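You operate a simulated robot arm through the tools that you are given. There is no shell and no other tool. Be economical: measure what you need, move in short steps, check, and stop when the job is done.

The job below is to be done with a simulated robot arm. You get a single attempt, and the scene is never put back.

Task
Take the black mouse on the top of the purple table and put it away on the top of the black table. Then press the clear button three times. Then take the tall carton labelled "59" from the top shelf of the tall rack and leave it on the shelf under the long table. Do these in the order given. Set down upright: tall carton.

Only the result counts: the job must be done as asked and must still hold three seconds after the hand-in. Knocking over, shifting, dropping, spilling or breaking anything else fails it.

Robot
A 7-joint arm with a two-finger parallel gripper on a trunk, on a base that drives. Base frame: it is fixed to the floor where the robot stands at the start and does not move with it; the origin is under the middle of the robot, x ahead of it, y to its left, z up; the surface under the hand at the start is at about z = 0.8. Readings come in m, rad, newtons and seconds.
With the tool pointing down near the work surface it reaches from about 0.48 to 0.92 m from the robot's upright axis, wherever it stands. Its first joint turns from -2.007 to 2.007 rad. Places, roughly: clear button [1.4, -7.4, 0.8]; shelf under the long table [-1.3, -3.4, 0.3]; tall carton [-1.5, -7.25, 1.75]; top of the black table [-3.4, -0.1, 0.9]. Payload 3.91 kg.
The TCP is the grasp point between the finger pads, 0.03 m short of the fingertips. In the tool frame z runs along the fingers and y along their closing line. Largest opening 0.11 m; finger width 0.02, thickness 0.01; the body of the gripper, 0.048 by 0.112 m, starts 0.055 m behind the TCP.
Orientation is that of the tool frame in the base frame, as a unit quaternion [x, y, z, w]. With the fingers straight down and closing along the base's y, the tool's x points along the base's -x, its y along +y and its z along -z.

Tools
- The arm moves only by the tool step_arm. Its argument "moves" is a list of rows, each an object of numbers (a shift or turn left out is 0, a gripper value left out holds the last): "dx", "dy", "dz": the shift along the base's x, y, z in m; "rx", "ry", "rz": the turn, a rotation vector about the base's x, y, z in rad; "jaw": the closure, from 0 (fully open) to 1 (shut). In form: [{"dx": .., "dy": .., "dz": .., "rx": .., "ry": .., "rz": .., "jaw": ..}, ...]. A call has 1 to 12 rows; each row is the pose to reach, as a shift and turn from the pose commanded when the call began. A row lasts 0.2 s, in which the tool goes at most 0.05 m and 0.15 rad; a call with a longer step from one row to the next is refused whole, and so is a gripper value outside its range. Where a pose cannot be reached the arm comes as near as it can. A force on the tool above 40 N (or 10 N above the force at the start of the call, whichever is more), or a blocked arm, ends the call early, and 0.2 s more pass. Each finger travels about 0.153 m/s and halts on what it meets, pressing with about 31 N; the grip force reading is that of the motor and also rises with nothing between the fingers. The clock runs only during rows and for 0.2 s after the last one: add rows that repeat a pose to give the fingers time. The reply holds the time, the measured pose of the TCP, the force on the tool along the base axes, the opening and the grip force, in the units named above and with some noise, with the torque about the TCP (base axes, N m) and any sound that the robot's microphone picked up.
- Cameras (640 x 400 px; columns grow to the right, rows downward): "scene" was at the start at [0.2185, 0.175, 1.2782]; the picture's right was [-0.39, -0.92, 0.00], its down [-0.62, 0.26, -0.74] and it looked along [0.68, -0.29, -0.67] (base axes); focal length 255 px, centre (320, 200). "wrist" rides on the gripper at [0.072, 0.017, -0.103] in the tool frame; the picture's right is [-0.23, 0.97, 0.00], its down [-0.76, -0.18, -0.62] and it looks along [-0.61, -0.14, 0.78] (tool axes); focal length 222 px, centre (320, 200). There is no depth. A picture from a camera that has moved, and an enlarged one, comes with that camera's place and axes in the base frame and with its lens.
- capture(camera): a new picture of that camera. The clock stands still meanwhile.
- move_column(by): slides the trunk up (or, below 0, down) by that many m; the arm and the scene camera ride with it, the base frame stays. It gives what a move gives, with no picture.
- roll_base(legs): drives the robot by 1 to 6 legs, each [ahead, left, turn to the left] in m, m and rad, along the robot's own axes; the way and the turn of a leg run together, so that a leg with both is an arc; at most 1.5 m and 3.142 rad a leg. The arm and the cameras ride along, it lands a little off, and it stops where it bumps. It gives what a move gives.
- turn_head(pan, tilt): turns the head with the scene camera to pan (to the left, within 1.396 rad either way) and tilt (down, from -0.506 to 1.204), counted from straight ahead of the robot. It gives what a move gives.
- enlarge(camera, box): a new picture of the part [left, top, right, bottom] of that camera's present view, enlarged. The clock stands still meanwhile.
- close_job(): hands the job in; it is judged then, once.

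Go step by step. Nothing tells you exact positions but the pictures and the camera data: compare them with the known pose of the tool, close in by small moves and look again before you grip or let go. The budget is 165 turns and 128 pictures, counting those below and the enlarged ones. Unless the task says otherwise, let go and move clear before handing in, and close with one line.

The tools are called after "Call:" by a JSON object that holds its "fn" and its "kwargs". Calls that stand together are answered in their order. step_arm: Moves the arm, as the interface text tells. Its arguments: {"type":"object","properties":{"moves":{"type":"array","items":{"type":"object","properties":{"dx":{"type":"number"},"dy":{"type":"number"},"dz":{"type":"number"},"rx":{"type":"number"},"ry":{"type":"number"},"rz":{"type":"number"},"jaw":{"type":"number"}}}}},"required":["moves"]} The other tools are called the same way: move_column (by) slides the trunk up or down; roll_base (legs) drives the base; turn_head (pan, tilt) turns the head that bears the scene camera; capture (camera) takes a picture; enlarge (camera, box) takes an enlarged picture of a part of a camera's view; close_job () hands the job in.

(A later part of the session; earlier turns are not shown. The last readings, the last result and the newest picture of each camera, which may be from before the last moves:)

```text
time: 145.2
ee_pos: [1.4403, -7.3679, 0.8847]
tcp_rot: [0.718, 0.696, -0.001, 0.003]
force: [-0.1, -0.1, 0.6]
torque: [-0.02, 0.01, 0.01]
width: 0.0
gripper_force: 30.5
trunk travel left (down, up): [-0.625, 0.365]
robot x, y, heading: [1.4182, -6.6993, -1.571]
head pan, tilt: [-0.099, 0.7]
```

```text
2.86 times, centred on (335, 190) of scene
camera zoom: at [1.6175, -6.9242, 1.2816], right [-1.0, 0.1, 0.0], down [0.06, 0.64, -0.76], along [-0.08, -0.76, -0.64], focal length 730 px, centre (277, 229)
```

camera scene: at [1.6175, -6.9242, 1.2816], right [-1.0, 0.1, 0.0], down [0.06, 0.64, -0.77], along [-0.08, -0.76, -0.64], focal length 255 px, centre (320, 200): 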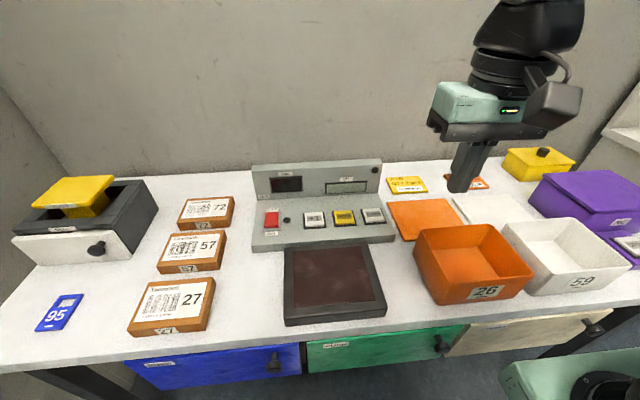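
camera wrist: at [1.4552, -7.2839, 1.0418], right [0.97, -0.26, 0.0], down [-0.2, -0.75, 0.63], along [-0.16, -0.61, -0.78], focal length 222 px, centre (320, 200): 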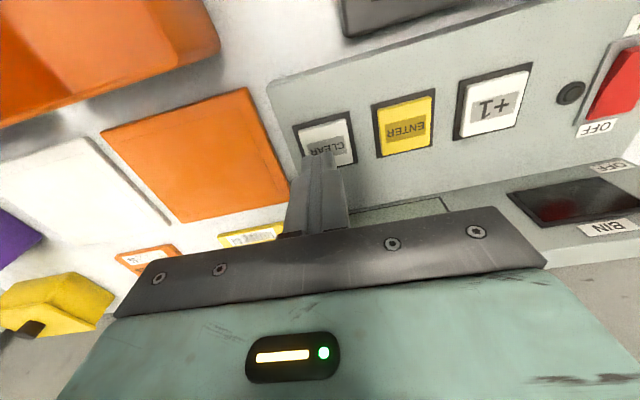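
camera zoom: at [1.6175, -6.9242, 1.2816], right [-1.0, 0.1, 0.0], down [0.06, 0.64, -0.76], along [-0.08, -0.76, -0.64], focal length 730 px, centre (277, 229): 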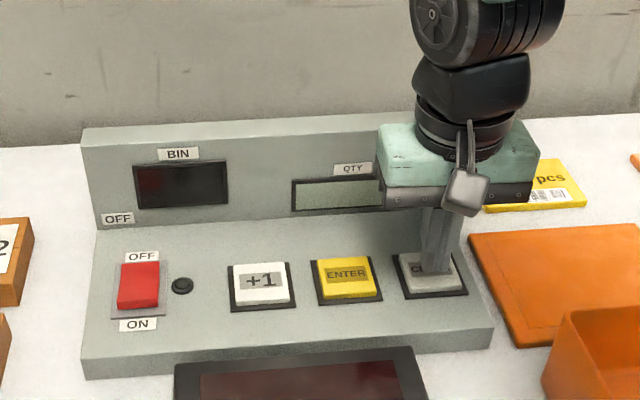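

The click registered. Second press.

Call:
{"fn": "step_arm", "kwargs": {"moves": [{"dz": -0.01}, {"dz": -0.015}, {"dz": -0.018}, {"dz": -0.02}, {"dz": -0.02}, {"dz": -0.01}, {"dz": 0.0}, {"dz": 0.0}]}}

```text
time: 147.0
ee_pos: [1.4411, -7.3663, 0.8828]
tcp_rot: [0.718, 0.696, -0.003, 0.003]
force: [-0.3, -0.8, 0.5]
torque: [-0.02, -0.01, 0.01]
width: 0.0
gripper_force: 31.1
trunk travel left (down, up): [-0.625, 0.365]
robot x, y, heading: [1.4199, -6.6978, -1.569]
head pan, tilt: [-0.099, 0.7]
heard: click
```

Second click heard. Third press.

Call:
{"fn": "step_arm", "kwargs": {"moves": [{"dz": -0.01}, {"dz": -0.015}, {"dz": -0.018}, {"dz": -0.02}, {"dz": -0.02}, {"dz": -0.01}, {"dz": 0.0}, {"dz": 0.0}]}}

```text
time: 148.8
ee_pos: [1.4401, -7.3679, 0.8845]
tcp_rot: [0.718, 0.696, -0.001, 0.003]
force: [0.4, -0.3, -0.4]
torque: [0.0, 0.02, 0.01]
width: 0.0
gripper_force: 30.6
trunk travel left (down, up): [-0.625, 0.365]
robot x, y, heading: [1.4246, -6.6996, -1.57]
head pan, tilt: [-0.099, 0.7]
heard: click
```

Three clicks in all. I'll retract and drive back west to face the rack.

Call:
{"fn": "step_arm", "kwargs": {"moves": [{"dz": 0.045}, {"dz": 0.09}, {"dz": 0.135}, {"dz": 0.18}, {"dz": 0.22}, {"dz": 0.22, "dy": 0.045}, {"dz": 0.22, "dy": 0.09}, {"dz": 0.22, "dy": 0.135}, {"dz": 0.22, "dy": 0.175, "jaw": 0.5}, {"dz": 0.22, "dy": 0.175, "jaw": 0}, {"dz": 0.22, "dy": 0.175, "jaw": 0}]}}

Call:
{"fn": "roll_base", "kwargs": {"legs": [[-0.35, 0, 0], [0, -1.5, 0], [0, -1.4, 0]]}}

Call:
{"fn": "turn_head", "kwargs": {"pan": 0.0, "tilt": -0.1}}

Call:
{"fn": "capture", "kwargs": {"camera": "scene"}}

```text
time: 151.2
ee_pos: [1.4389, -7.1934, 1.1049]
tcp_rot: [0.717, 0.697, -0.002, 0.002]
force: [-0.4, -0.5, -0.1]
torque: [-0.02, 0.01, 0.02]
width: 0.1099
gripper_force: 0.0
trunk travel left (down, up): [-0.625, 0.365]
robot x, y, heading: [1.4224, -6.7016, -1.572]
head pan, tilt: [-0.099, 0.7]
```

```text
time: 167.0
ee_pos: [-1.4278, -6.8764, 1.1048]
tcp_rot: [0.706, 0.708, -0.002, 0.003]
force: [0.0, 0.9, 0.0]
torque: [-0.02, 0.01, 0.0]
width: 0.1098
gripper_force: 0.0
trunk travel left (down, up): [-0.625, 0.365]
robot x, y, heading: [-1.4629, -6.3847, -1.54]
head pan, tilt: [-0.099, 0.7]
```

```text
time: 168.1
ee_pos: [-1.4287, -6.8768, 1.1054]
tcp_rot: [0.706, 0.708, -0.002, 0.003]
force: [0.3, 0.2, -0.7]
torque: [0.02, -0.01, 0.01]
width: 0.1098
gripper_force: 0.0
trunk travel left (down, up): [-0.625, 0.365]
robot x, y, heading: [-1.4628, -6.386, -1.539]
head pan, tilt: [0.0, -0.099]
```

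```text
91 pictures are left
camera scene: at [-1.2497, -6.6044, 1.3542], right [-1.0, -0.03, 0.0], down [0.0, -0.1, -1.0], along [0.03, -0.99, 0.1], focal length 255 px, centre (320, 200)
```

scene: 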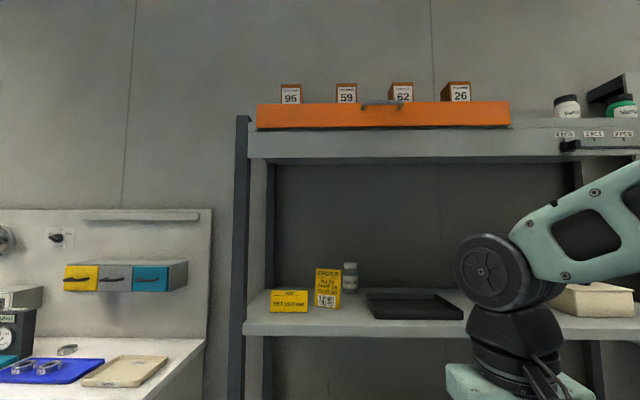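

The cartons stand behind an orange front strip with a handle. I'll raise the trunk to look over it.

Call:
{"fn": "move_column", "kwargs": {"by": 0.36}}

Call:
{"fn": "turn_head", "kwargs": {"pan": 0.0, "tilt": 0.1}}

Call:
{"fn": "capture", "kwargs": {"camera": "scene"}}

Call:
{"fn": "enlarge", "kwargs": {"camera": "scene", "box": [240, 110, 540, 290]}}

```text
time: 171.6
ee_pos: [-1.4283, -6.8771, 1.4654]
tcp_rot: [0.707, 0.707, -0.003, 0.004]
force: [0.1, 0.1, 0.3]
torque: [-0.02, -0.01, 0.01]
width: 0.1101
gripper_force: 0.1
trunk travel left (down, up): [-0.985, 0.005]
robot x, y, heading: [-1.4608, -6.3895, -1.54]
head pan, tilt: [0.0, -0.099]
```

```text
time: 172.4
ee_pos: [-1.4288, -6.8771, 1.465]
tcp_rot: [0.707, 0.707, -0.002, 0.004]
force: [-0.5, 0.5, 0.5]
torque: [0.02, 0.02, -0.02]
width: 0.11
gripper_force: 0.0
trunk travel left (down, up): [-0.985, 0.005]
robot x, y, heading: [-1.4606, -6.3871, -1.538]
head pan, tilt: [0.0, 0.099]
```

```text
90 pictures are left
camera scene: at [-1.2495, -6.6094, 1.6964], right [-1.0, -0.03, 0.0], down [0.0, 0.1, -1.0], along [0.03, -0.99, -0.1], focal length 255 px, centre (320, 200)
```

scene: 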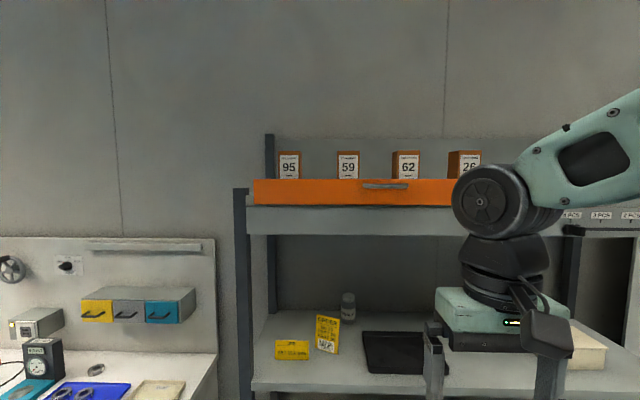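

```text
2.13 times, centred on (390, 200) of scene
camera zoom: at [-1.2495, -6.6094, 1.6964], right [-1.0, -0.03, 0.0], down [0.0, 0.1, -1.0], along [0.03, -0.99, -0.1], focal length 545 px, centre (171, 200)
```

zoom: 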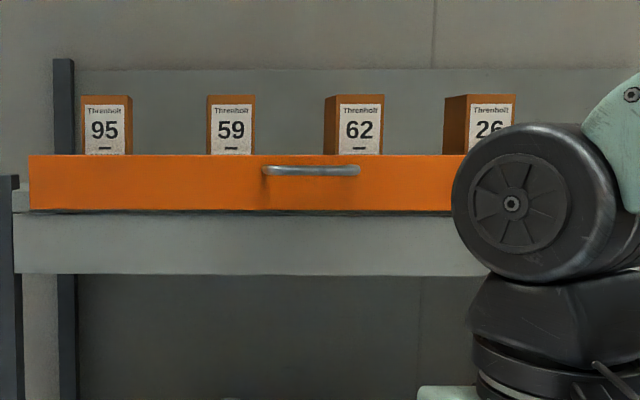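

The 59 carton is at about (-1.30, -7.32), its top at z≈1.76, and the orange lip's top is at about 1.69. I'll raise the hand and pitch it 45° so it can reach over the lip and later in under the table.

Call:
{"fn": "step_arm", "kwargs": {"moves": [{"dz": 0.045, "rx": -0.1}, {"dz": 0.09, "rx": -0.2}, {"dz": 0.135, "rx": -0.3}, {"dz": 0.18, "rx": -0.4}, {"dz": 0.225, "rx": -0.5}, {"dz": 0.27, "rx": -0.6}, {"dz": 0.31, "rx": -0.7}, {"dz": 0.34, "rx": -0.785}, {"dz": 0.34, "rx": -0.785}]}}

Call:
{"fn": "capture", "kwargs": {"camera": "scene"}}

Call:
{"fn": "capture", "kwargs": {"camera": "wrist"}}

```text
time: 174.4
ee_pos: [-1.4052, -6.8965, 1.7926]
tcp_rot: [0.653, 0.655, -0.268, 0.268]
force: [-0.9, -0.3, 0.1]
torque: [-0.05, -0.02, 0.01]
width: 0.11
gripper_force: 0.0
out of reach, approached as far as the arm can: row 3, 4, 5, 6, 7, 8, 9
trunk travel left (down, up): [-0.985, 0.005]
robot x, y, heading: [-1.4627, -6.3896, -1.536]
head pan, tilt: [0.0, 0.099]
```

```text
88 pictures are left
camera scene: at [-1.2498, -6.6085, 1.6965], right [-1.0, -0.03, 0.0], down [0.0, 0.1, -1.0], along [0.03, -0.99, -0.1], focal length 255 px, centre (320, 200)
```

scene: 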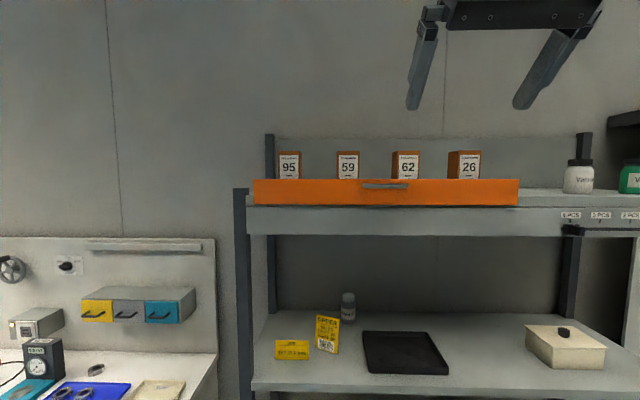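

```text
87 pictures are left
camera wrist: at [-1.3878, -6.7725, 1.8164], right [0.97, -0.16, 0.16], down [-0.18, -0.1, 0.98], along [-0.14, -0.98, -0.13], focal length 222 px, centre (320, 200)
```

wrist: 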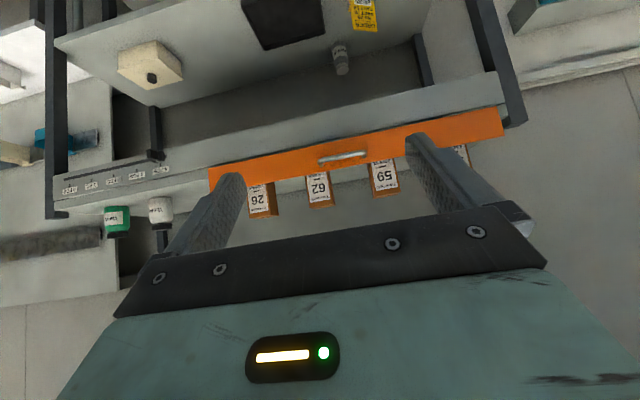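

The hand is above lip height. I'll drive about 0.2 m closer, aligned with carton 59.

Call:
{"fn": "roll_base", "kwargs": {"legs": [[0.2, 0.093, 0]]}}

Call:
{"fn": "capture", "kwargs": {"camera": "scene"}}

Call:
{"fn": "capture", "kwargs": {"camera": "wrist"}}

```text
time: 176.1
ee_pos: [-1.3072, -7.0966, 1.7917]
tcp_rot: [0.654, 0.654, -0.269, 0.268]
force: [0.7, -0.3, 1.0]
torque: [0.0, 0.01, -0.03]
width: 0.1099
gripper_force: 0.1
trunk travel left (down, up): [-0.985, 0.005]
robot x, y, heading: [-1.3631, -6.583, -1.544]
head pan, tilt: [0.0, 0.099]
```

```text
86 pictures are left
camera scene: at [-1.1509, -6.8087, 1.6964], right [-1.0, -0.03, 0.0], down [0.0, 0.1, -1.0], along [0.03, -0.99, -0.1], focal length 255 px, centre (320, 200)
```

scene: 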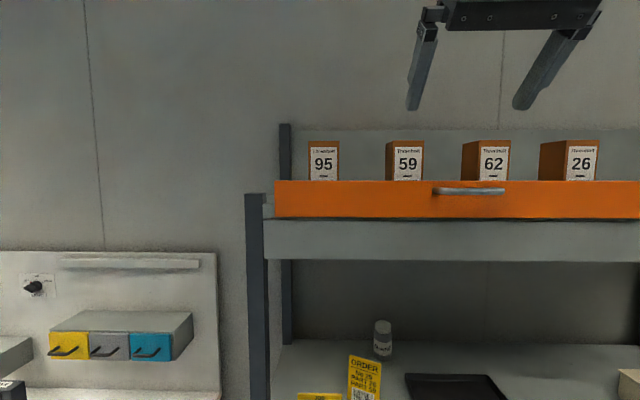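

```text
85 pictures are left
camera wrist: at [-1.2892, -6.9726, 1.8159], right [0.97, -0.16, 0.16], down [-0.18, -0.1, 0.98], along [-0.14, -0.98, -0.13], focal length 222 px, centre (320, 200)
```

wrist: 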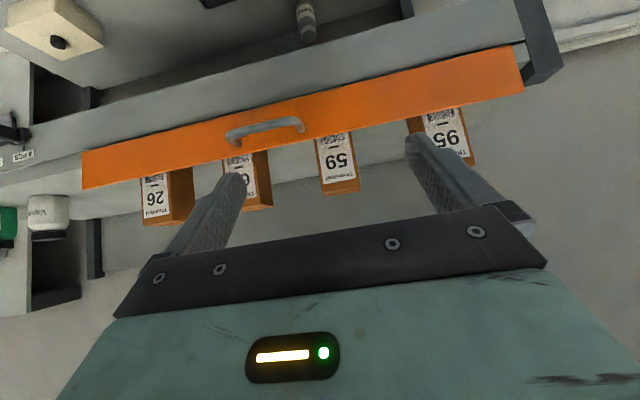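

Carton 59's front face is at about y=-7.27, x=-1.295, depth about 0.09. I'll advance above the lip and check the pose.

Call:
{"fn": "step_arm", "kwargs": {"moves": [{"dy": -0.04, "dx": 0.005}, {"dy": -0.08, "dx": 0.01}, {"dy": -0.11, "dx": 0.012, "dz": -0.005}, {"dy": -0.11, "dx": 0.012, "dz": -0.005}]}}

Call:
{"fn": "capture", "kwargs": {"camera": "wrist"}}

Call:
{"fn": "capture", "kwargs": {"camera": "scene"}}

```text
time: 177.1
ee_pos: [-1.2955, -7.2062, 1.7878]
tcp_rot: [0.654, 0.654, -0.269, 0.267]
force: [0.3, -0.6, 0.0]
torque: [0.02, 0.0, -0.03]
width: 0.11
gripper_force: 0.1
trunk travel left (down, up): [-0.985, 0.005]
robot x, y, heading: [-1.3578, -6.5844, -1.538]
head pan, tilt: [0.0, 0.099]
```

```text
84 pictures are left
camera wrist: at [-1.2778, -7.0816, 1.8118], right [0.97, -0.16, 0.16], down [-0.18, -0.11, 0.98], along [-0.14, -0.98, -0.13], focal length 222 px, centre (320, 200)
```

wrist: 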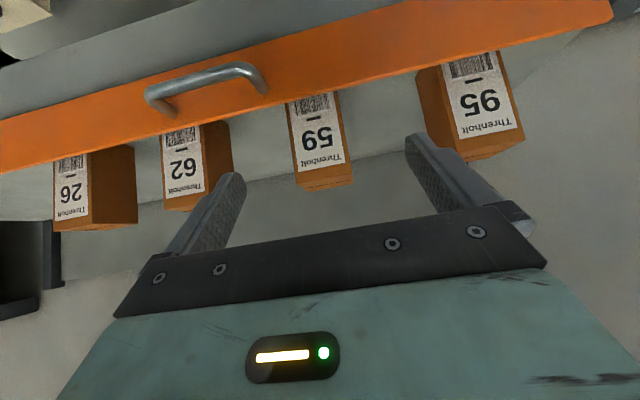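

```text
83 pictures are left
camera scene: at [-1.1508, -6.8093, 1.6963], right [-1.0, -0.03, 0.0], down [0.0, 0.1, -0.99], along [0.03, -0.99, -0.1], focal length 255 px, centre (320, 200)
```

scene: 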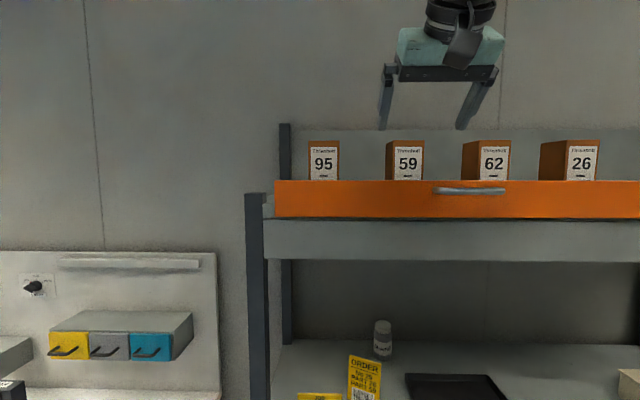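

Alignment in x looks good. I'll advance diagonally so the fingers straddle the carton.

Call:
{"fn": "step_arm", "kwargs": {"moves": [{"dy": -0.03, "dz": -0.015}, {"dy": -0.055, "dz": -0.04, "dx": -0.002}, {"dy": -0.08, "dz": -0.06, "dx": -0.003}, {"dy": -0.1, "dz": -0.072, "dx": -0.003}, {"dy": -0.1, "dz": -0.072, "dx": -0.003}]}}

Call:
{"fn": "capture", "kwargs": {"camera": "wrist"}}

Call:
{"fn": "enlarge", "kwargs": {"camera": "scene", "box": [320, 60, 520, 220]}}

```text
time: 178.3
ee_pos: [-1.2951, -7.305, 1.7162]
tcp_rot: [0.655, 0.654, -0.268, 0.268]
force: [-0.1, -0.8, -0.1]
torque: [0.03, -0.02, 0.0]
width: 0.1098
gripper_force: 0.0
trunk travel left (down, up): [-0.985, 0.005]
robot x, y, heading: [-1.3642, -6.5855, -1.543]
head pan, tilt: [0.0, 0.099]
```

```text
82 pictures are left
camera wrist: at [-1.2779, -7.1818, 1.74], right [0.97, -0.16, 0.16], down [-0.18, -0.1, 0.98], along [-0.14, -0.98, -0.13], focal length 222 px, centre (320, 200)
```

wrist: 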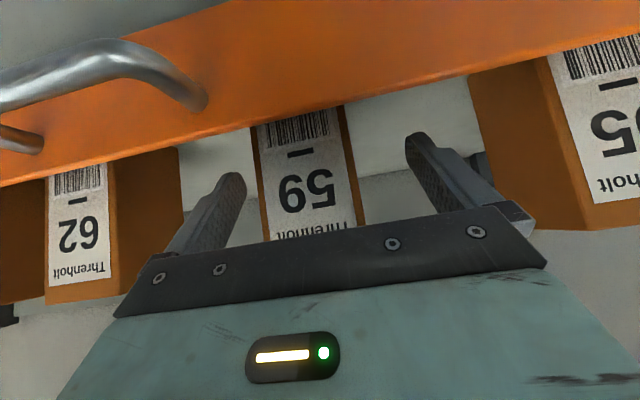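

```text
2.50 times, centred on (420, 140) of scene
camera zoom: at [-1.1508, -6.8093, 1.6963], right [-1.0, -0.03, 0.0], down [0.0, 0.1, -0.99], along [0.03, -0.99, -0.1], focal length 638 px, centre (70, 350)
```

zoom: 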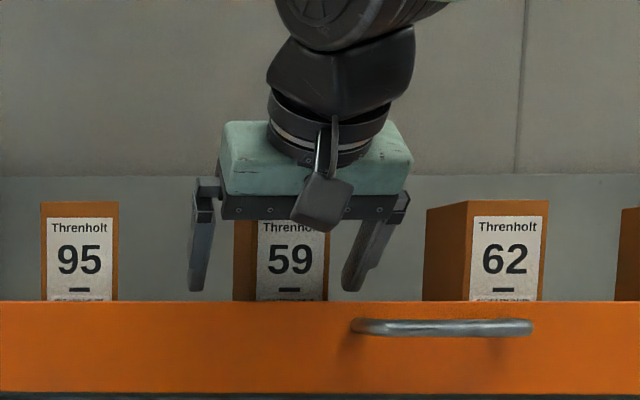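

The face is nearer y=-7.305, so I'll advance 3 cm and raise 1.2 cm to straddle it properly, then check.

Call:
{"fn": "step_arm", "kwargs": {"moves": [{"dz": 0.012}, {"dy": -0.015, "dz": 0.012}, {"dy": -0.03, "dz": 0.012}, {"dy": -0.03, "dz": 0.012}]}}

Call:
{"fn": "capture", "kwargs": {"camera": "wrist"}}

Call:
{"fn": "enlarge", "kwargs": {"camera": "scene", "box": [320, 60, 520, 220]}}

```text
time: 179.3
ee_pos: [-1.2972, -7.3364, 1.7281]
tcp_rot: [0.654, 0.654, -0.268, 0.267]
force: [0.2, -0.4, 0.5]
torque: [0.01, 0.03, 0.01]
width: 0.1096
gripper_force: 0.1
trunk travel left (down, up): [-0.985, 0.005]
robot x, y, heading: [-1.3631, -6.5854, -1.541]
head pan, tilt: [0.0, 0.099]
```

```text
80 pictures are left
camera wrist: at [-1.2808, -7.2123, 1.7514], right [0.97, -0.16, 0.16], down [-0.18, -0.11, 0.98], along [-0.14, -0.98, -0.13], focal length 222 px, centre (320, 200)
```

wrist: 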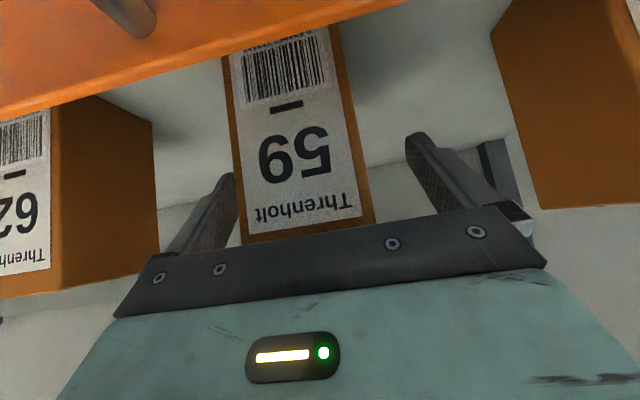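

```text
2.50 times, centred on (420, 140) of scene
camera zoom: at [-1.1508, -6.8093, 1.6963], right [-1.0, -0.03, 0.0], down [0.0, 0.1, -0.99], along [0.03, -0.99, -0.1], focal length 638 px, centre (70, 350)
```

zoom: 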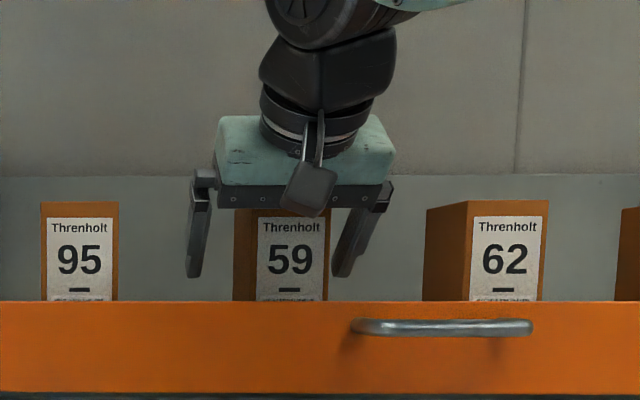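

The fingers straddle the carton, whose centre is about 9 mm to the -x side. I'll re-centre and close.

Call:
{"fn": "step_arm", "kwargs": {"moves": [{"dx": -0.009}, {"dx": -0.009}, {"dx": -0.009, "jaw": 0.3}, {"dx": -0.009, "jaw": 0.6}, {"dx": -0.009, "jaw": 1}, {"dx": -0.009, "jaw": 1}, {"dx": -0.009, "jaw": 1}]}}

Call:
{"fn": "capture", "kwargs": {"camera": "wrist"}}

```text
time: 180.9
ee_pos: [-1.3045, -7.3374, 1.7273]
tcp_rot: [0.654, 0.654, -0.269, 0.268]
force: [2.7, -0.9, 3.4]
torque: [-0.09, -0.04, 0.02]
width: 0.0598
gripper_force: 30.4
trunk travel left (down, up): [-0.985, 0.005]
robot x, y, heading: [-1.3624, -6.5825, -1.542]
head pan, tilt: [0.0, 0.099]
```

```text
78 pictures are left
camera wrist: at [-1.2886, -7.2124, 1.7516], right [0.97, -0.16, 0.16], down [-0.18, -0.1, 0.98], along [-0.14, -0.98, -0.13], focal length 222 px, centre (320, 200)
```

wrist: 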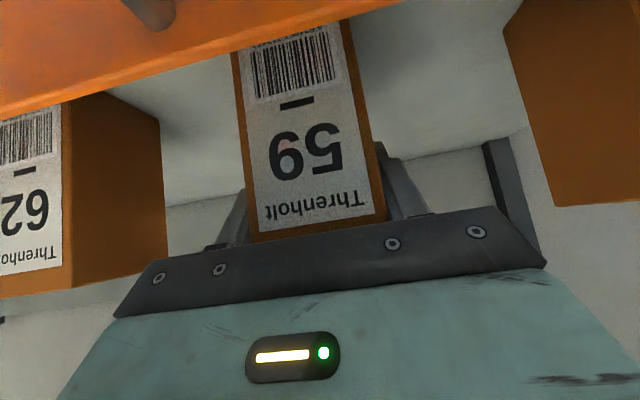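

Gripped at 0.060 m. Lifting carefully.

Call:
{"fn": "step_arm", "kwargs": {"moves": [{"dz": 0.015}, {"dz": 0.03}, {"dz": 0.045}, {"dz": 0.06}, {"dz": 0.06}]}}

Call:
{"fn": "capture", "kwargs": {"camera": "wrist"}}

Call:
{"fn": "capture", "kwargs": {"camera": "scene"}}

```text
time: 182.1
ee_pos: [-1.3068, -7.3387, 1.7864]
tcp_rot: [0.654, 0.655, -0.268, 0.267]
force: [1.2, 0.2, -3.7]
torque: [0.0, -0.01, -0.01]
width: 0.0602
gripper_force: 30.9
trunk travel left (down, up): [-0.985, 0.005]
robot x, y, heading: [-1.3661, -6.5834, -1.54]
head pan, tilt: [0.0, 0.099]
```

```text
77 pictures are left
camera wrist: at [-1.2889, -7.2141, 1.8107], right [0.97, -0.16, 0.16], down [-0.18, -0.11, 0.98], along [-0.14, -0.98, -0.13], focal length 222 px, centre (320, 200)
```

wrist: 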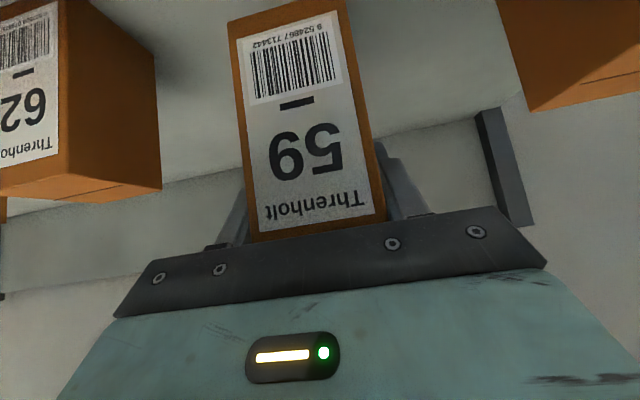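

```text
76 pictures are left
camera scene: at [-1.1508, -6.8092, 1.6963], right [-1.0, -0.03, 0.0], down [0.0, 0.1, -0.99], along [0.03, -0.99, -0.1], focal length 255 px, centre (320, 200)
```

scene: 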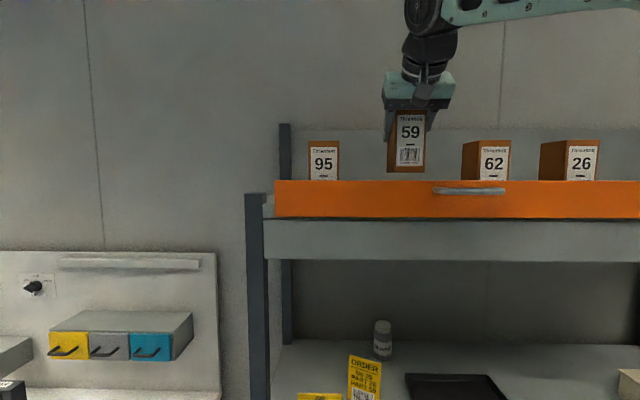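

The carton's bottom is just above the lip. I'll lift 2 cm more, then back the base straight out.

Call:
{"fn": "step_arm", "kwargs": {"moves": [{"dz": 0.01}, {"dz": 0.02}, {"dz": 0.02}]}}

Call:
{"fn": "enlarge", "kwargs": {"camera": "scene", "box": [320, 80, 520, 220]}}

```text
time: 182.9
ee_pos: [-1.3063, -7.3362, 1.8061]
tcp_rot: [0.654, 0.655, -0.268, 0.268]
force: [-0.1, 0.2, -3.1]
torque: [0.02, 0.02, 0.01]
width: 0.0603
gripper_force: 30.9
trunk travel left (down, up): [-0.985, 0.005]
robot x, y, heading: [-1.3648, -6.5828, -1.545]
head pan, tilt: [0.0, 0.099]
```

```text
2.86 times, centred on (420, 150) of scene
camera zoom: at [-1.1508, -6.8092, 1.6963], right [-1.0, -0.03, 0.0], down [0.0, 0.1, -0.99], along [0.03, -0.99, -0.1], focal length 730 px, centre (34, 343)
```

zoom: 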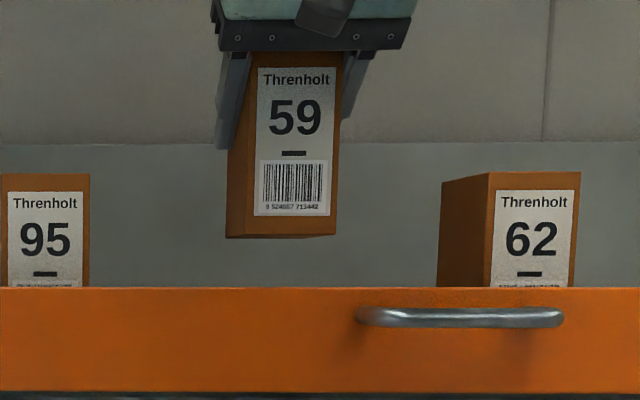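

Clear. Backing out, then tucking the arm in and down.

Call:
{"fn": "roll_base", "kwargs": {"legs": [[-0.5, 0, 0]]}}

Call:
{"fn": "step_arm", "kwargs": {"moves": [{"dz": -0.035, "dy": 0.03}, {"dz": -0.07, "dy": 0.06}, {"dz": -0.105, "dy": 0.09}, {"dz": -0.14, "dy": 0.12}, {"dz": -0.175, "dy": 0.15}, {"dz": -0.21, "dy": 0.18}, {"dz": -0.25, "dy": 0.18}, {"dz": -0.29, "dy": 0.18}, {"dz": -0.32, "dy": 0.18}, {"dz": -0.32, "dy": 0.18}]}}

Call:
{"fn": "capture", "kwargs": {"camera": "wrist"}}

```text
time: 185.7
ee_pos: [-1.3173, -6.8534, 1.8065]
tcp_rot: [0.653, 0.655, -0.269, 0.269]
force: [-0.3, 0.0, -3.9]
torque: [-0.03, 0.0, 0.0]
width: 0.0601
gripper_force: 31.0
trunk travel left (down, up): [-0.985, 0.005]
robot x, y, heading: [-1.3811, -6.1022, -1.535]
head pan, tilt: [0.0, 0.099]
```

```text
time: 187.9
ee_pos: [-1.3177, -6.6744, 1.4841]
tcp_rot: [0.653, 0.656, -0.268, 0.269]
force: [0.0, 0.0, -3.8]
torque: [0.03, 0.0, 0.01]
width: 0.0598
gripper_force: 31.5
trunk travel left (down, up): [-0.985, 0.005]
robot x, y, heading: [-1.3779, -6.0985, -1.542]
head pan, tilt: [0.0, 0.099]
```

```text
74 pictures are left
camera wrist: at [-1.3019, -6.5511, 1.5081], right [0.97, -0.16, 0.16], down [-0.18, -0.11, 0.98], along [-0.14, -0.98, -0.13], focal length 222 px, centre (320, 200)
```

wrist: 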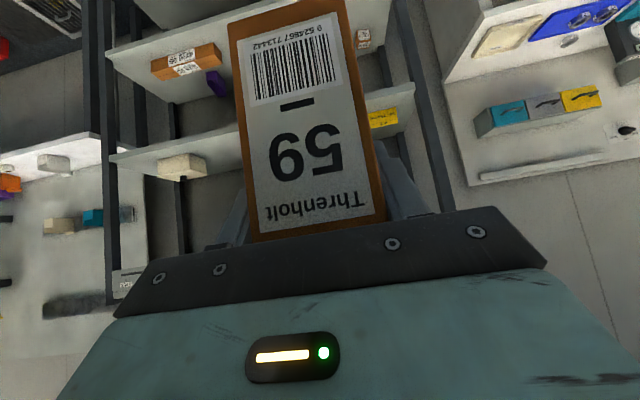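

Held firmly. I'll drive west, then reverse north along the lane to beside the long table.

Call:
{"fn": "roll_base", "kwargs": {"legs": [[0, -0.95, -0.03], [-1.3, 0, 0], [-1.0, 0, 0]]}}

Call:
{"fn": "move_column", "kwargs": {"by": -0.4}}

Call:
{"fn": "turn_head", "kwargs": {"pan": 1.2, "tilt": 0.55}}

Call:
{"fn": "capture", "kwargs": {"camera": "scene"}}

```text
time: 203.8
ee_pos: [-2.3313, -4.402, 1.4857]
tcp_rot: [0.653, 0.655, -0.268, 0.268]
force: [-0.9, -0.6, -2.9]
torque: [-0.01, -0.01, -0.02]
width: 0.0598
gripper_force: 31.1
trunk travel left (down, up): [-0.985, 0.005]
robot x, y, heading: [-2.3901, -3.8259, -1.539]
head pan, tilt: [0.0, 0.099]
```

```text
time: 207.7
ee_pos: [-2.332, -4.4026, 1.0851]
tcp_rot: [0.653, 0.656, -0.267, 0.269]
force: [0.3, -0.5, -3.1]
torque: [-0.01, -0.02, 0.0]
width: 0.0597
gripper_force: 30.9
trunk travel left (down, up): [-0.585, 0.405]
robot x, y, heading: [-2.3868, -3.8262, -1.537]
head pan, tilt: [0.0, 0.099]
```

```text
time: 209.1
ee_pos: [-2.3308, -4.4021, 1.0838]
tcp_rot: [0.654, 0.655, -0.268, 0.268]
force: [0.8, -0.2, -3.7]
torque: [0.0, 0.04, -0.01]
width: 0.0602
gripper_force: 31.2
trunk travel left (down, up): [-0.585, 0.405]
robot x, y, heading: [-2.3919, -3.8288, -1.536]
head pan, tilt: [1.201, 0.55]
```

```text
73 pictures are left
camera scene: at [-2.0957, -3.989, 1.2547], right [-0.33, -0.94, 0.0], down [-0.49, 0.17, -0.85], along [0.8, -0.28, -0.52], focal length 255 px, centre (320, 200)
```

scene: 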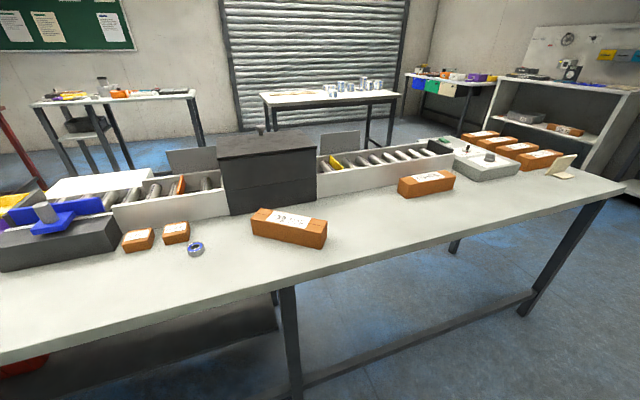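

The shelf lies north of the middle leg (y≈-4.04). I'll face it at y≈-3.45, lower the trunk and look underneath.

Call:
{"fn": "roll_base", "kwargs": {"legs": [[-0.38, 0, 0], [0, 0, 1.536], [-0.1, 0, 0]]}}

Call:
{"fn": "turn_head", "kwargs": {"pan": 0, "tilt": 0.45}}

Call:
{"fn": "capture", "kwargs": {"camera": "scene"}}

```text
time: 215.9
ee_pos: [-1.9224, -3.4235, 1.0855]
tcp_rot: [0.025, 0.925, -0.011, 0.379]
force: [0.0, 0.5, -3.1]
torque: [-0.01, -0.01, 0.0]
width: 0.0598
gripper_force: 30.9
trunk travel left (down, up): [-0.585, 0.405]
robot x, y, heading: [-2.508, -3.4544, -0.019]
head pan, tilt: [1.201, 0.55]
```

```text
time: 217.3
ee_pos: [-1.9231, -3.4238, 1.0836]
tcp_rot: [0.025, 0.925, -0.011, 0.379]
force: [0.5, -1.5, -3.7]
torque: [0.03, 0.02, -0.01]
width: 0.0601
gripper_force: 31.1
trunk travel left (down, up): [-0.585, 0.405]
robot x, y, heading: [-2.5038, -3.4514, -0.02]
head pan, tilt: [0.0, 0.45]
```

```text
72 pictures are left
camera scene: at [-2.2621, -3.2482, 1.2637], right [-0.02, -1.0, 0.0], down [-0.44, 0.01, -0.9], along [0.9, -0.02, -0.44], focal length 255 px, centre (320, 200)
```

scene: 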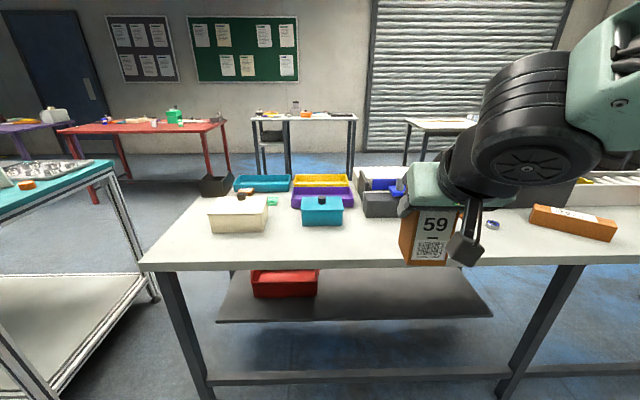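

The shelf (z≈0.3) is inset about 0.2 m under a table edge at x≈-1.68, too deep for a 45° hand. I'll stand the carton at the free near edge of this tabletop (x≈-1.60, y≈-3.45) and re-grip it at a flatter angle.

Call:
{"fn": "roll_base", "kwargs": {"legs": [[0.27, -0.03, 0]]}}

Call:
{"fn": "turn_head", "kwargs": {"pan": -0.3, "tilt": 0.6}}

Call:
{"fn": "capture", "kwargs": {"camera": "scene"}}

Call:
{"fn": "capture", "kwargs": {"camera": "wrist"}}

```text
time: 219.2
ee_pos: [-1.6546, -3.4671, 1.0841]
tcp_rot: [0.029, 0.925, -0.012, 0.379]
force: [0.0, 0.0, -2.8]
torque: [0.01, -0.03, -0.01]
width: 0.0599
gripper_force: 30.8
trunk travel left (down, up): [-0.585, 0.405]
robot x, y, heading: [-2.2312, -3.4847, -0.026]
head pan, tilt: [0.0, 0.45]
```

```text
time: 220.0
ee_pos: [-1.6565, -3.4673, 1.0844]
tcp_rot: [0.029, 0.925, -0.012, 0.379]
force: [-1.0, 0.5, -3.3]
torque: [0.0, -0.03, 0.0]
width: 0.06
gripper_force: 30.8
trunk travel left (down, up): [-0.585, 0.405]
robot x, y, heading: [-2.2363, -3.4862, -0.028]
head pan, tilt: [-0.3, 0.6]
```

```text
71 pictures are left
camera scene: at [-2.0015, -3.3135, 1.2502], right [-0.33, -0.95, 0.0], down [-0.53, 0.18, -0.83], along [0.78, -0.27, -0.56], focal length 255 px, centre (320, 200)
```

scene: 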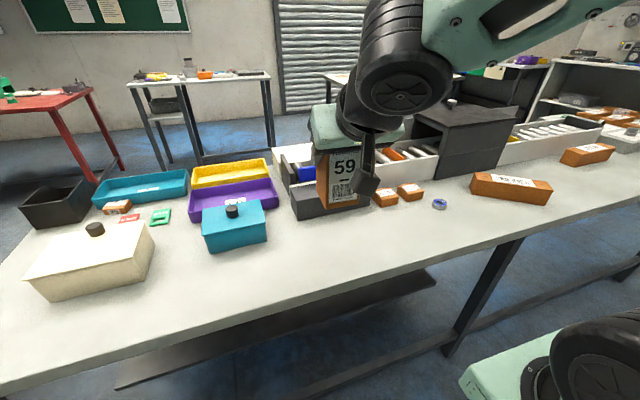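

```text
70 pictures are left
camera wrist: at [-1.7775, -3.4418, 1.1084], right [0.22, 0.96, 0.16], down [0.09, -0.18, 0.98], along [0.97, -0.2, -0.13], focal length 222 px, centre (320, 200)
```

wrist: 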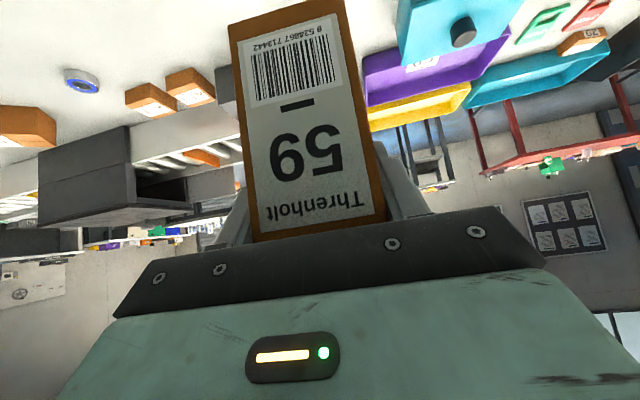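

Free spot confirmed. I'll move over x≈-1.60 and lower close to the tabletop.

Call:
{"fn": "step_arm", "kwargs": {"moves": [{"dx": 0.03}, {"dx": 0.056}, {"dx": 0.056, "dz": -0.045}, {"dx": 0.056, "dz": -0.09}, {"dx": 0.056, "dz": -0.135}, {"dx": 0.056, "dz": -0.17}, {"dx": 0.056, "dz": -0.19}, {"dx": 0.056, "dz": -0.19}]}}

Call:
{"fn": "capture", "kwargs": {"camera": "scene"}}

```text
time: 221.8
ee_pos: [-1.5969, -3.466, 0.8976]
tcp_rot: [0.029, 0.925, -0.012, 0.379]
force: [-0.8, 0.1, -2.3]
torque: [-0.01, -0.03, 0.0]
width: 0.06
gripper_force: 31.3
trunk travel left (down, up): [-0.585, 0.405]
robot x, y, heading: [-2.2308, -3.487, -0.029]
head pan, tilt: [-0.3, 0.6]
```

```text
69 pictures are left
camera scene: at [-2.0016, -3.3136, 1.2502], right [-0.33, -0.95, 0.0], down [-0.53, 0.18, -0.83], along [0.78, -0.27, -0.56], focal length 255 px, centre (320, 200)
```

scene: 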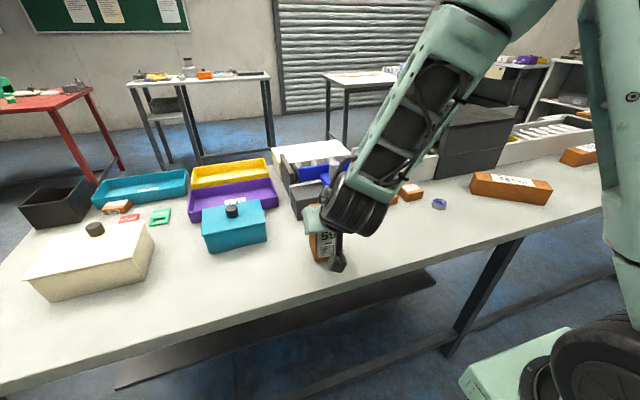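

Call:
{"fn": "step_arm", "kwargs": {"moves": [{"dz": -0.01}, {"dz": -0.018}, {"dz": -0.023}, {"dz": -0.028}, {"dz": -0.033}, {"dz": -0.038}, {"dz": -0.043}, {"dz": -0.048}]}}

Call:
{"fn": "enlarge", "kwargs": {"camera": "scene", "box": [240, 160, 440, 300]}}

```text
time: 222.8
ee_pos: [-1.5988, -3.4645, 0.8701]
tcp_rot: [0.028, 0.923, -0.011, 0.383]
force: [-7.6, -1.9, 18.2]
torque: [-0.05, 1.2, 0.01]
width: 0.0599
gripper_force: 30.9
trunk travel left (down, up): [-0.585, 0.405]
robot x, y, heading: [-2.2346, -3.4894, -0.034]
head pan, tilt: [-0.3, 0.6]
stopped in row 4: the force on the tool passed its limit at 46 N (the readings are from after the stop); the commanded pose is now the measured one
```

```text
2.86 times, centred on (340, 230) of scene
camera zoom: at [-2.0025, -3.3137, 1.2502], right [-0.33, -0.95, 0.0], down [-0.53, 0.18, -0.83], along [0.78, -0.27, -0.56], focal length 730 px, centre (263, 114)
```

zoom: 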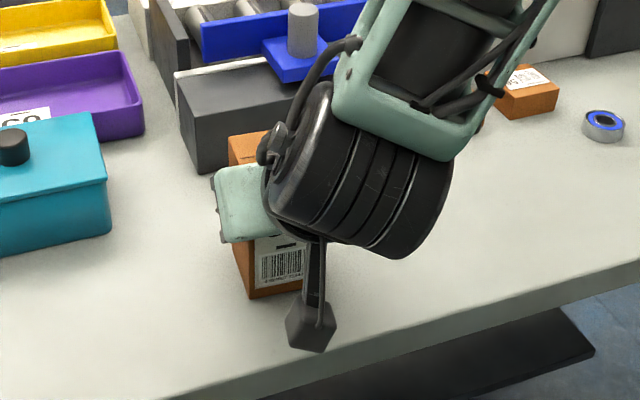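

The carton is on the tabletop. I'll release and back off along the tool axis.

Call:
{"fn": "step_arm", "kwargs": {"moves": [{"dz": 0.001}, {"dz": 0.001, "jaw": 0.4}, {"dz": 0.001, "jaw": 0.1}, {"dz": 0.001, "jaw": 0}, {"dz": 0.001, "jaw": 0}, {"dx": -0.03, "dz": 0.02, "jaw": 0}, {"dx": -0.06, "dz": 0.045, "jaw": 0}, {"dx": -0.09, "dz": 0.07, "jaw": 0}, {"dx": -0.12, "dz": 0.08, "jaw": 0}]}}

Call:
{"fn": "capture", "kwargs": {"camera": "scene"}}

Call:
{"fn": "capture", "kwargs": {"camera": "wrist"}}

```text
time: 224.8
ee_pos: [-1.6883, -3.4363, 0.9668]
tcp_rot: [0.028, 0.924, -0.012, 0.38]
force: [1.3, 0.1, 0.0]
torque: [0.0, 0.01, 0.02]
width: 0.11
gripper_force: 0.1
out of reach, approached as far as the arm can: row 7, 8, 9
trunk travel left (down, up): [-0.585, 0.405]
robot x, y, heading: [-2.2337, -3.4849, -0.033]
head pan, tilt: [-0.3, 0.6]
```

```text
67 pictures are left
camera scene: at [-2.0011, -3.3137, 1.2501], right [-0.33, -0.95, 0.0], down [-0.53, 0.18, -0.82], along [0.78, -0.27, -0.57], focal length 255 px, centre (320, 200)
```

scene: 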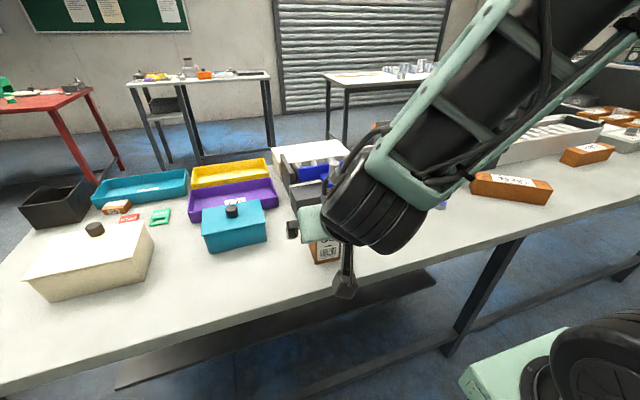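

```text
66 pictures are left
camera wrist: at [-1.8107, -3.4115, 0.9897], right [0.22, 0.96, 0.16], down [0.09, -0.18, 0.98], along [0.97, -0.2, -0.13], focal length 222 px, centre (320, 200)
```

wrist: 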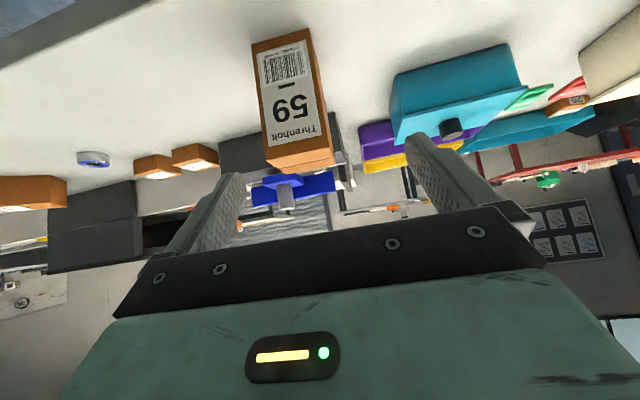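

The carton stands upright on the tabletop. I'll back up 0.2 m, flatten the tool to about 25° below horizontal and look.

Call:
{"fn": "roll_base", "kwargs": {"legs": [[-0.15, 0, 0]]}}

Call:
{"fn": "step_arm", "kwargs": {"moves": [{"dx": 0.02, "dy": -0.01, "ry": -0.09}, {"dx": 0.04, "dy": -0.02, "ry": -0.18}, {"dx": 0.06, "dy": -0.03, "ry": -0.27}, {"dx": 0.08, "dy": -0.03, "ry": -0.35}, {"dx": 0.08, "dy": -0.03, "ry": -0.35}]}}

Call:
{"fn": "capture", "kwargs": {"camera": "scene"}}

Call:
{"fn": "capture", "kwargs": {"camera": "wrist"}}

```text
time: 226.2
ee_pos: [-1.8426, -3.4318, 0.9655]
tcp_rot: [0.028, 0.924, -0.013, 0.381]
force: [-0.6, -1.1, 0.4]
torque: [-0.02, -0.02, -0.01]
width: 0.1098
gripper_force: 0.1
trunk travel left (down, up): [-0.585, 0.405]
robot x, y, heading: [-2.3851, -3.4837, -0.034]
head pan, tilt: [-0.3, 0.6]
```

```text
time: 227.4
ee_pos: [-1.7589, -3.4596, 0.969]
tcp_rot: [0.03, 0.844, -0.007, 0.536]
force: [0.0, 0.8, -0.7]
torque: [0.0, -0.02, 0.01]
width: 0.1101
gripper_force: 0.1
out of reach, approached as far as the arm can: row 1, 2, 3, 4, 5
trunk travel left (down, up): [-0.585, 0.405]
robot x, y, heading: [-2.3899, -3.4794, -0.034]
head pan, tilt: [-0.3, 0.6]
```

```text
65 pictures are left
camera scene: at [-2.1565, -3.3089, 1.2502], right [-0.33, -0.95, 0.0], down [-0.53, 0.18, -0.83], along [0.78, -0.27, -0.56], focal length 255 px, centre (320, 200)
```

scene: 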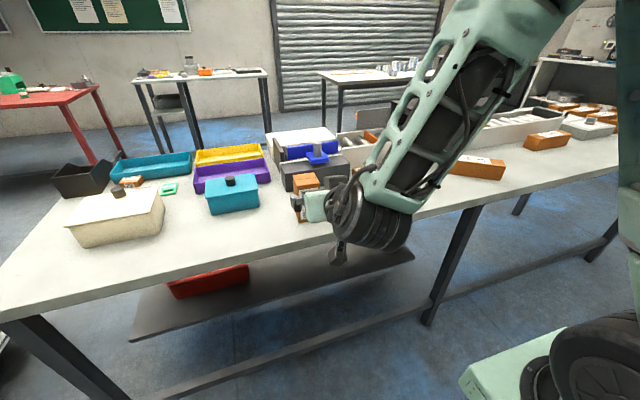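

```text
64 pictures are left
camera wrist: at [-1.8819, -3.434, 0.9477], right [0.15, 0.96, 0.23], down [-0.25, -0.18, 0.95], along [0.96, -0.2, 0.21], focal length 222 px, centre (320, 200)
```

wrist: 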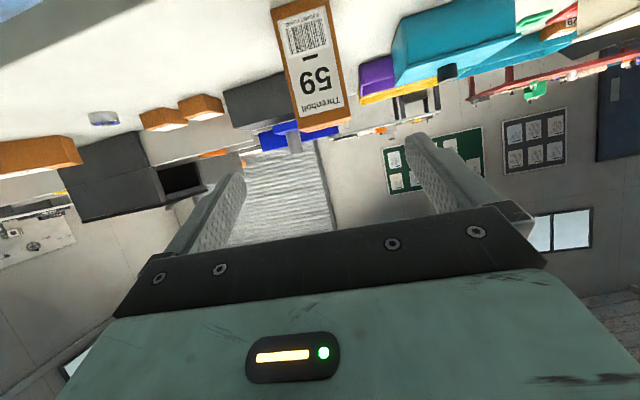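

The tool is now at 25° below horizontal. A longer reach will keep the forearm flatter under the table, so I'll back up 9 cm more and then bring the hand in front of the carton.

Call:
{"fn": "roll_base", "kwargs": {"legs": [[-0.09, 0, 0]]}}

Call:
{"fn": "step_arm", "kwargs": {"moves": [{"dx": 0.03, "dz": -0.02}, {"dx": 0.06, "dz": -0.04}, {"dx": 0.09, "dz": -0.06}, {"dx": 0.11, "dz": -0.08}, {"dx": 0.12, "dz": -0.095}, {"dx": 0.12, "dz": -0.095}]}}

Call:
{"fn": "capture", "kwargs": {"camera": "wrist"}}

Call:
{"fn": "capture", "kwargs": {"camera": "scene"}}

```text
time: 228.5
ee_pos: [-1.8493, -3.4564, 0.9675]
tcp_rot: [0.031, 0.844, -0.008, 0.535]
force: [-0.2, 0.6, 0.2]
torque: [0.02, 0.01, 0.01]
width: 0.11
gripper_force: 0.0
trunk travel left (down, up): [-0.585, 0.405]
robot x, y, heading: [-2.4749, -3.4773, -0.034]
head pan, tilt: [-0.3, 0.6]
```

```text
time: 229.9
ee_pos: [-1.7289, -3.4566, 0.8714]
tcp_rot: [0.031, 0.845, -0.008, 0.534]
force: [0.1, -0.2, 1.0]
torque: [0.0, -0.01, -0.01]
width: 0.1099
gripper_force: 0.1
trunk travel left (down, up): [-0.585, 0.405]
robot x, y, heading: [-2.4775, -3.4821, -0.038]
head pan, tilt: [-0.3, 0.6]
```

```text
63 pictures are left
camera wrist: at [-1.8517, -3.4311, 0.8511], right [0.16, 0.96, 0.23], down [-0.25, -0.18, 0.95], along [0.96, -0.2, 0.21], focal length 222 px, centre (320, 200)
```

wrist: 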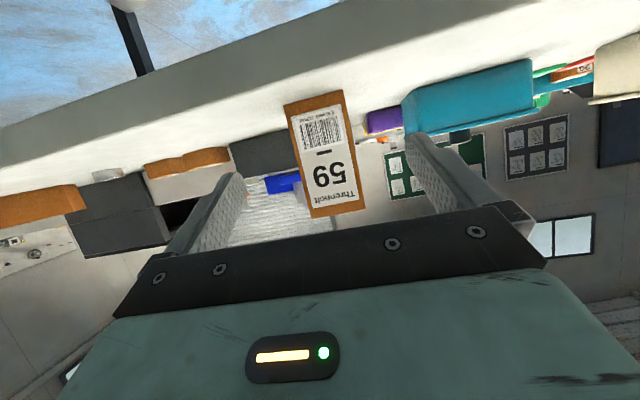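

```text
62 pictures are left
camera scene: at [-2.2469, -3.3061, 1.2502], right [-0.33, -0.94, 0.0], down [-0.53, 0.19, -0.83], along [0.78, -0.27, -0.56], focal length 255 px, centre (320, 200)
```

scene: 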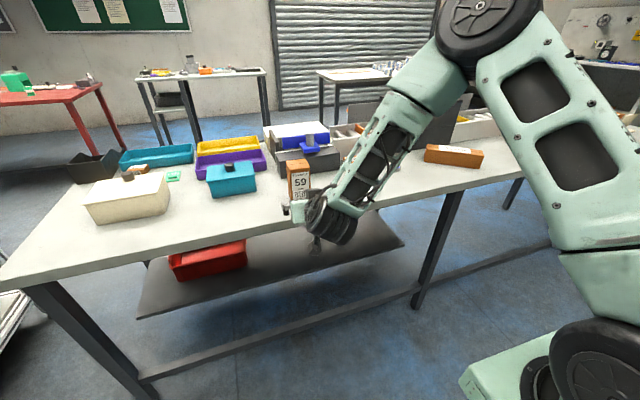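

The hand is lined up with the carton. I'll advance 12.7 cm to straddle it.

Call:
{"fn": "step_arm", "kwargs": {"moves": [{"dx": 0.035, "dy": -0.002}, {"dx": 0.07, "dy": -0.004}, {"dx": 0.1, "dy": -0.006}, {"dx": 0.126, "dy": -0.008}, {"dx": 0.126, "dy": -0.008}]}}

Call:
{"fn": "capture", "kwargs": {"camera": "wrist"}}

Call:
{"fn": "enlarge", "kwargs": {"camera": "scene", "box": [230, 120, 430, 260]}}

```text
time: 231.1
ee_pos: [-1.6047, -3.4642, 0.8729]
tcp_rot: [0.032, 0.844, -0.009, 0.535]
force: [0.3, -0.1, -0.2]
torque: [-0.01, 0.03, -0.02]
width: 0.1102
gripper_force: 0.1
trunk travel left (down, up): [-0.585, 0.405]
robot x, y, heading: [-2.4793, -3.4783, -0.031]
head pan, tilt: [-0.3, 0.6]
```

```text
61 pictures are left
camera wrist: at [-1.7273, -3.4384, 0.8533], right [0.16, 0.96, 0.23], down [-0.25, -0.18, 0.95], along [0.96, -0.2, 0.21], focal length 222 px, centre (320, 200)
```

wrist: 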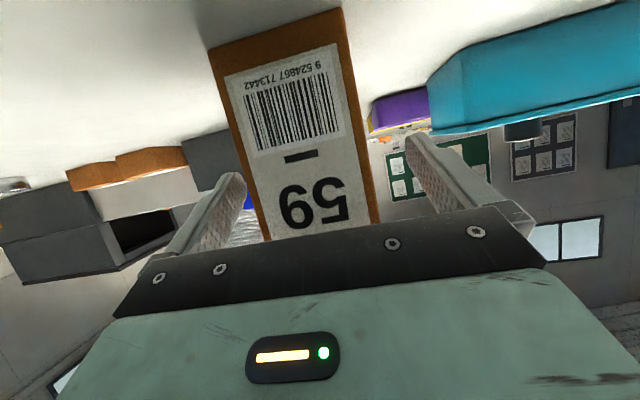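

```text
2.86 times, centred on (330, 190) of scene
camera zoom: at [-2.2469, -3.3061, 1.2502], right [-0.33, -0.94, 0.0], down [-0.53, 0.19, -0.83], along [0.78, -0.27, -0.56], focal length 730 px, centre (291, 229)
```

zoom: 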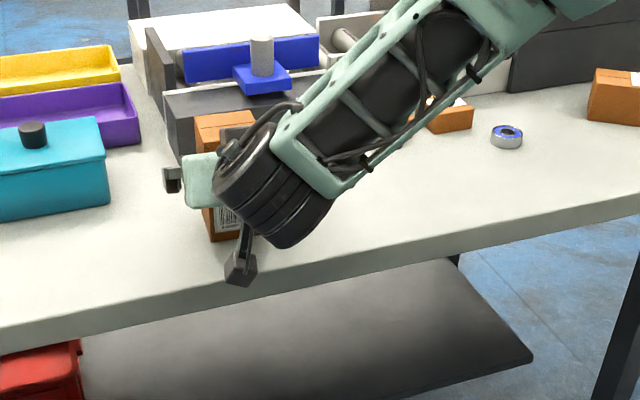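

Straddling well. Closing the grip.

Call:
{"fn": "step_arm", "kwargs": {"moves": [{"jaw": 0.3}, {"jaw": 0.6}, {"jaw": 1}, {"jaw": 1}, {"jaw": 1}, {"dz": 0.02, "jaw": 1}, {"dz": 0.035, "jaw": 1}, {"dz": 0.035, "jaw": 1}]}}

Call:
{"fn": "capture", "kwargs": {"camera": "wrist"}}

Call:
{"fn": "enlarge", "kwargs": {"camera": "scene", "box": [230, 120, 430, 260]}}

```text
time: 232.9
ee_pos: [-1.6039, -3.4661, 0.9068]
tcp_rot: [0.031, 0.844, -0.007, 0.535]
force: [0.4, -0.2, -3.0]
torque: [-0.02, 0.03, -0.01]
width: 0.0601
gripper_force: 31.0
trunk travel left (down, up): [-0.585, 0.405]
robot x, y, heading: [-2.4787, -3.4789, -0.035]
head pan, tilt: [-0.3, 0.6]
```

```text
59 pictures are left
camera wrist: at [-1.7269, -3.4403, 0.8867], right [0.16, 0.96, 0.23], down [-0.25, -0.18, 0.95], along [0.96, -0.2, 0.21], focal length 222 px, centre (320, 200)
```

wrist: 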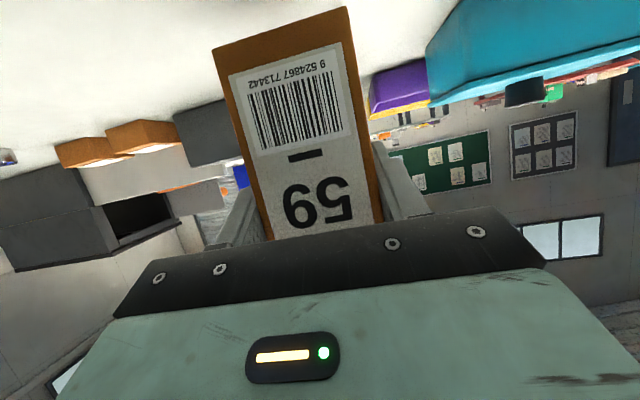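

```text
2.86 times, centred on (330, 190) of scene
camera zoom: at [-2.2467, -3.3061, 1.2502], right [-0.33, -0.94, 0.0], down [-0.53, 0.18, -0.82], along [0.78, -0.27, -0.57], focal length 730 px, centre (291, 229)
```

zoom: 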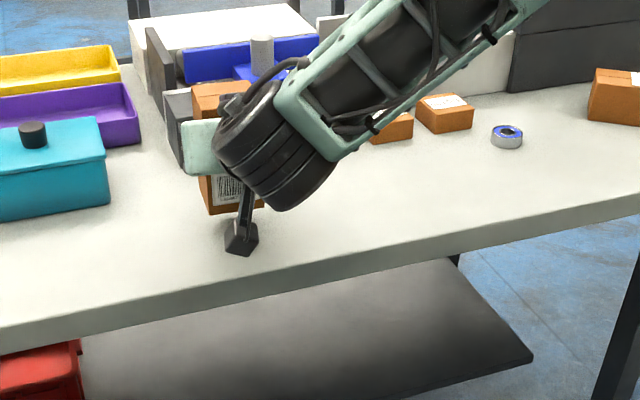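

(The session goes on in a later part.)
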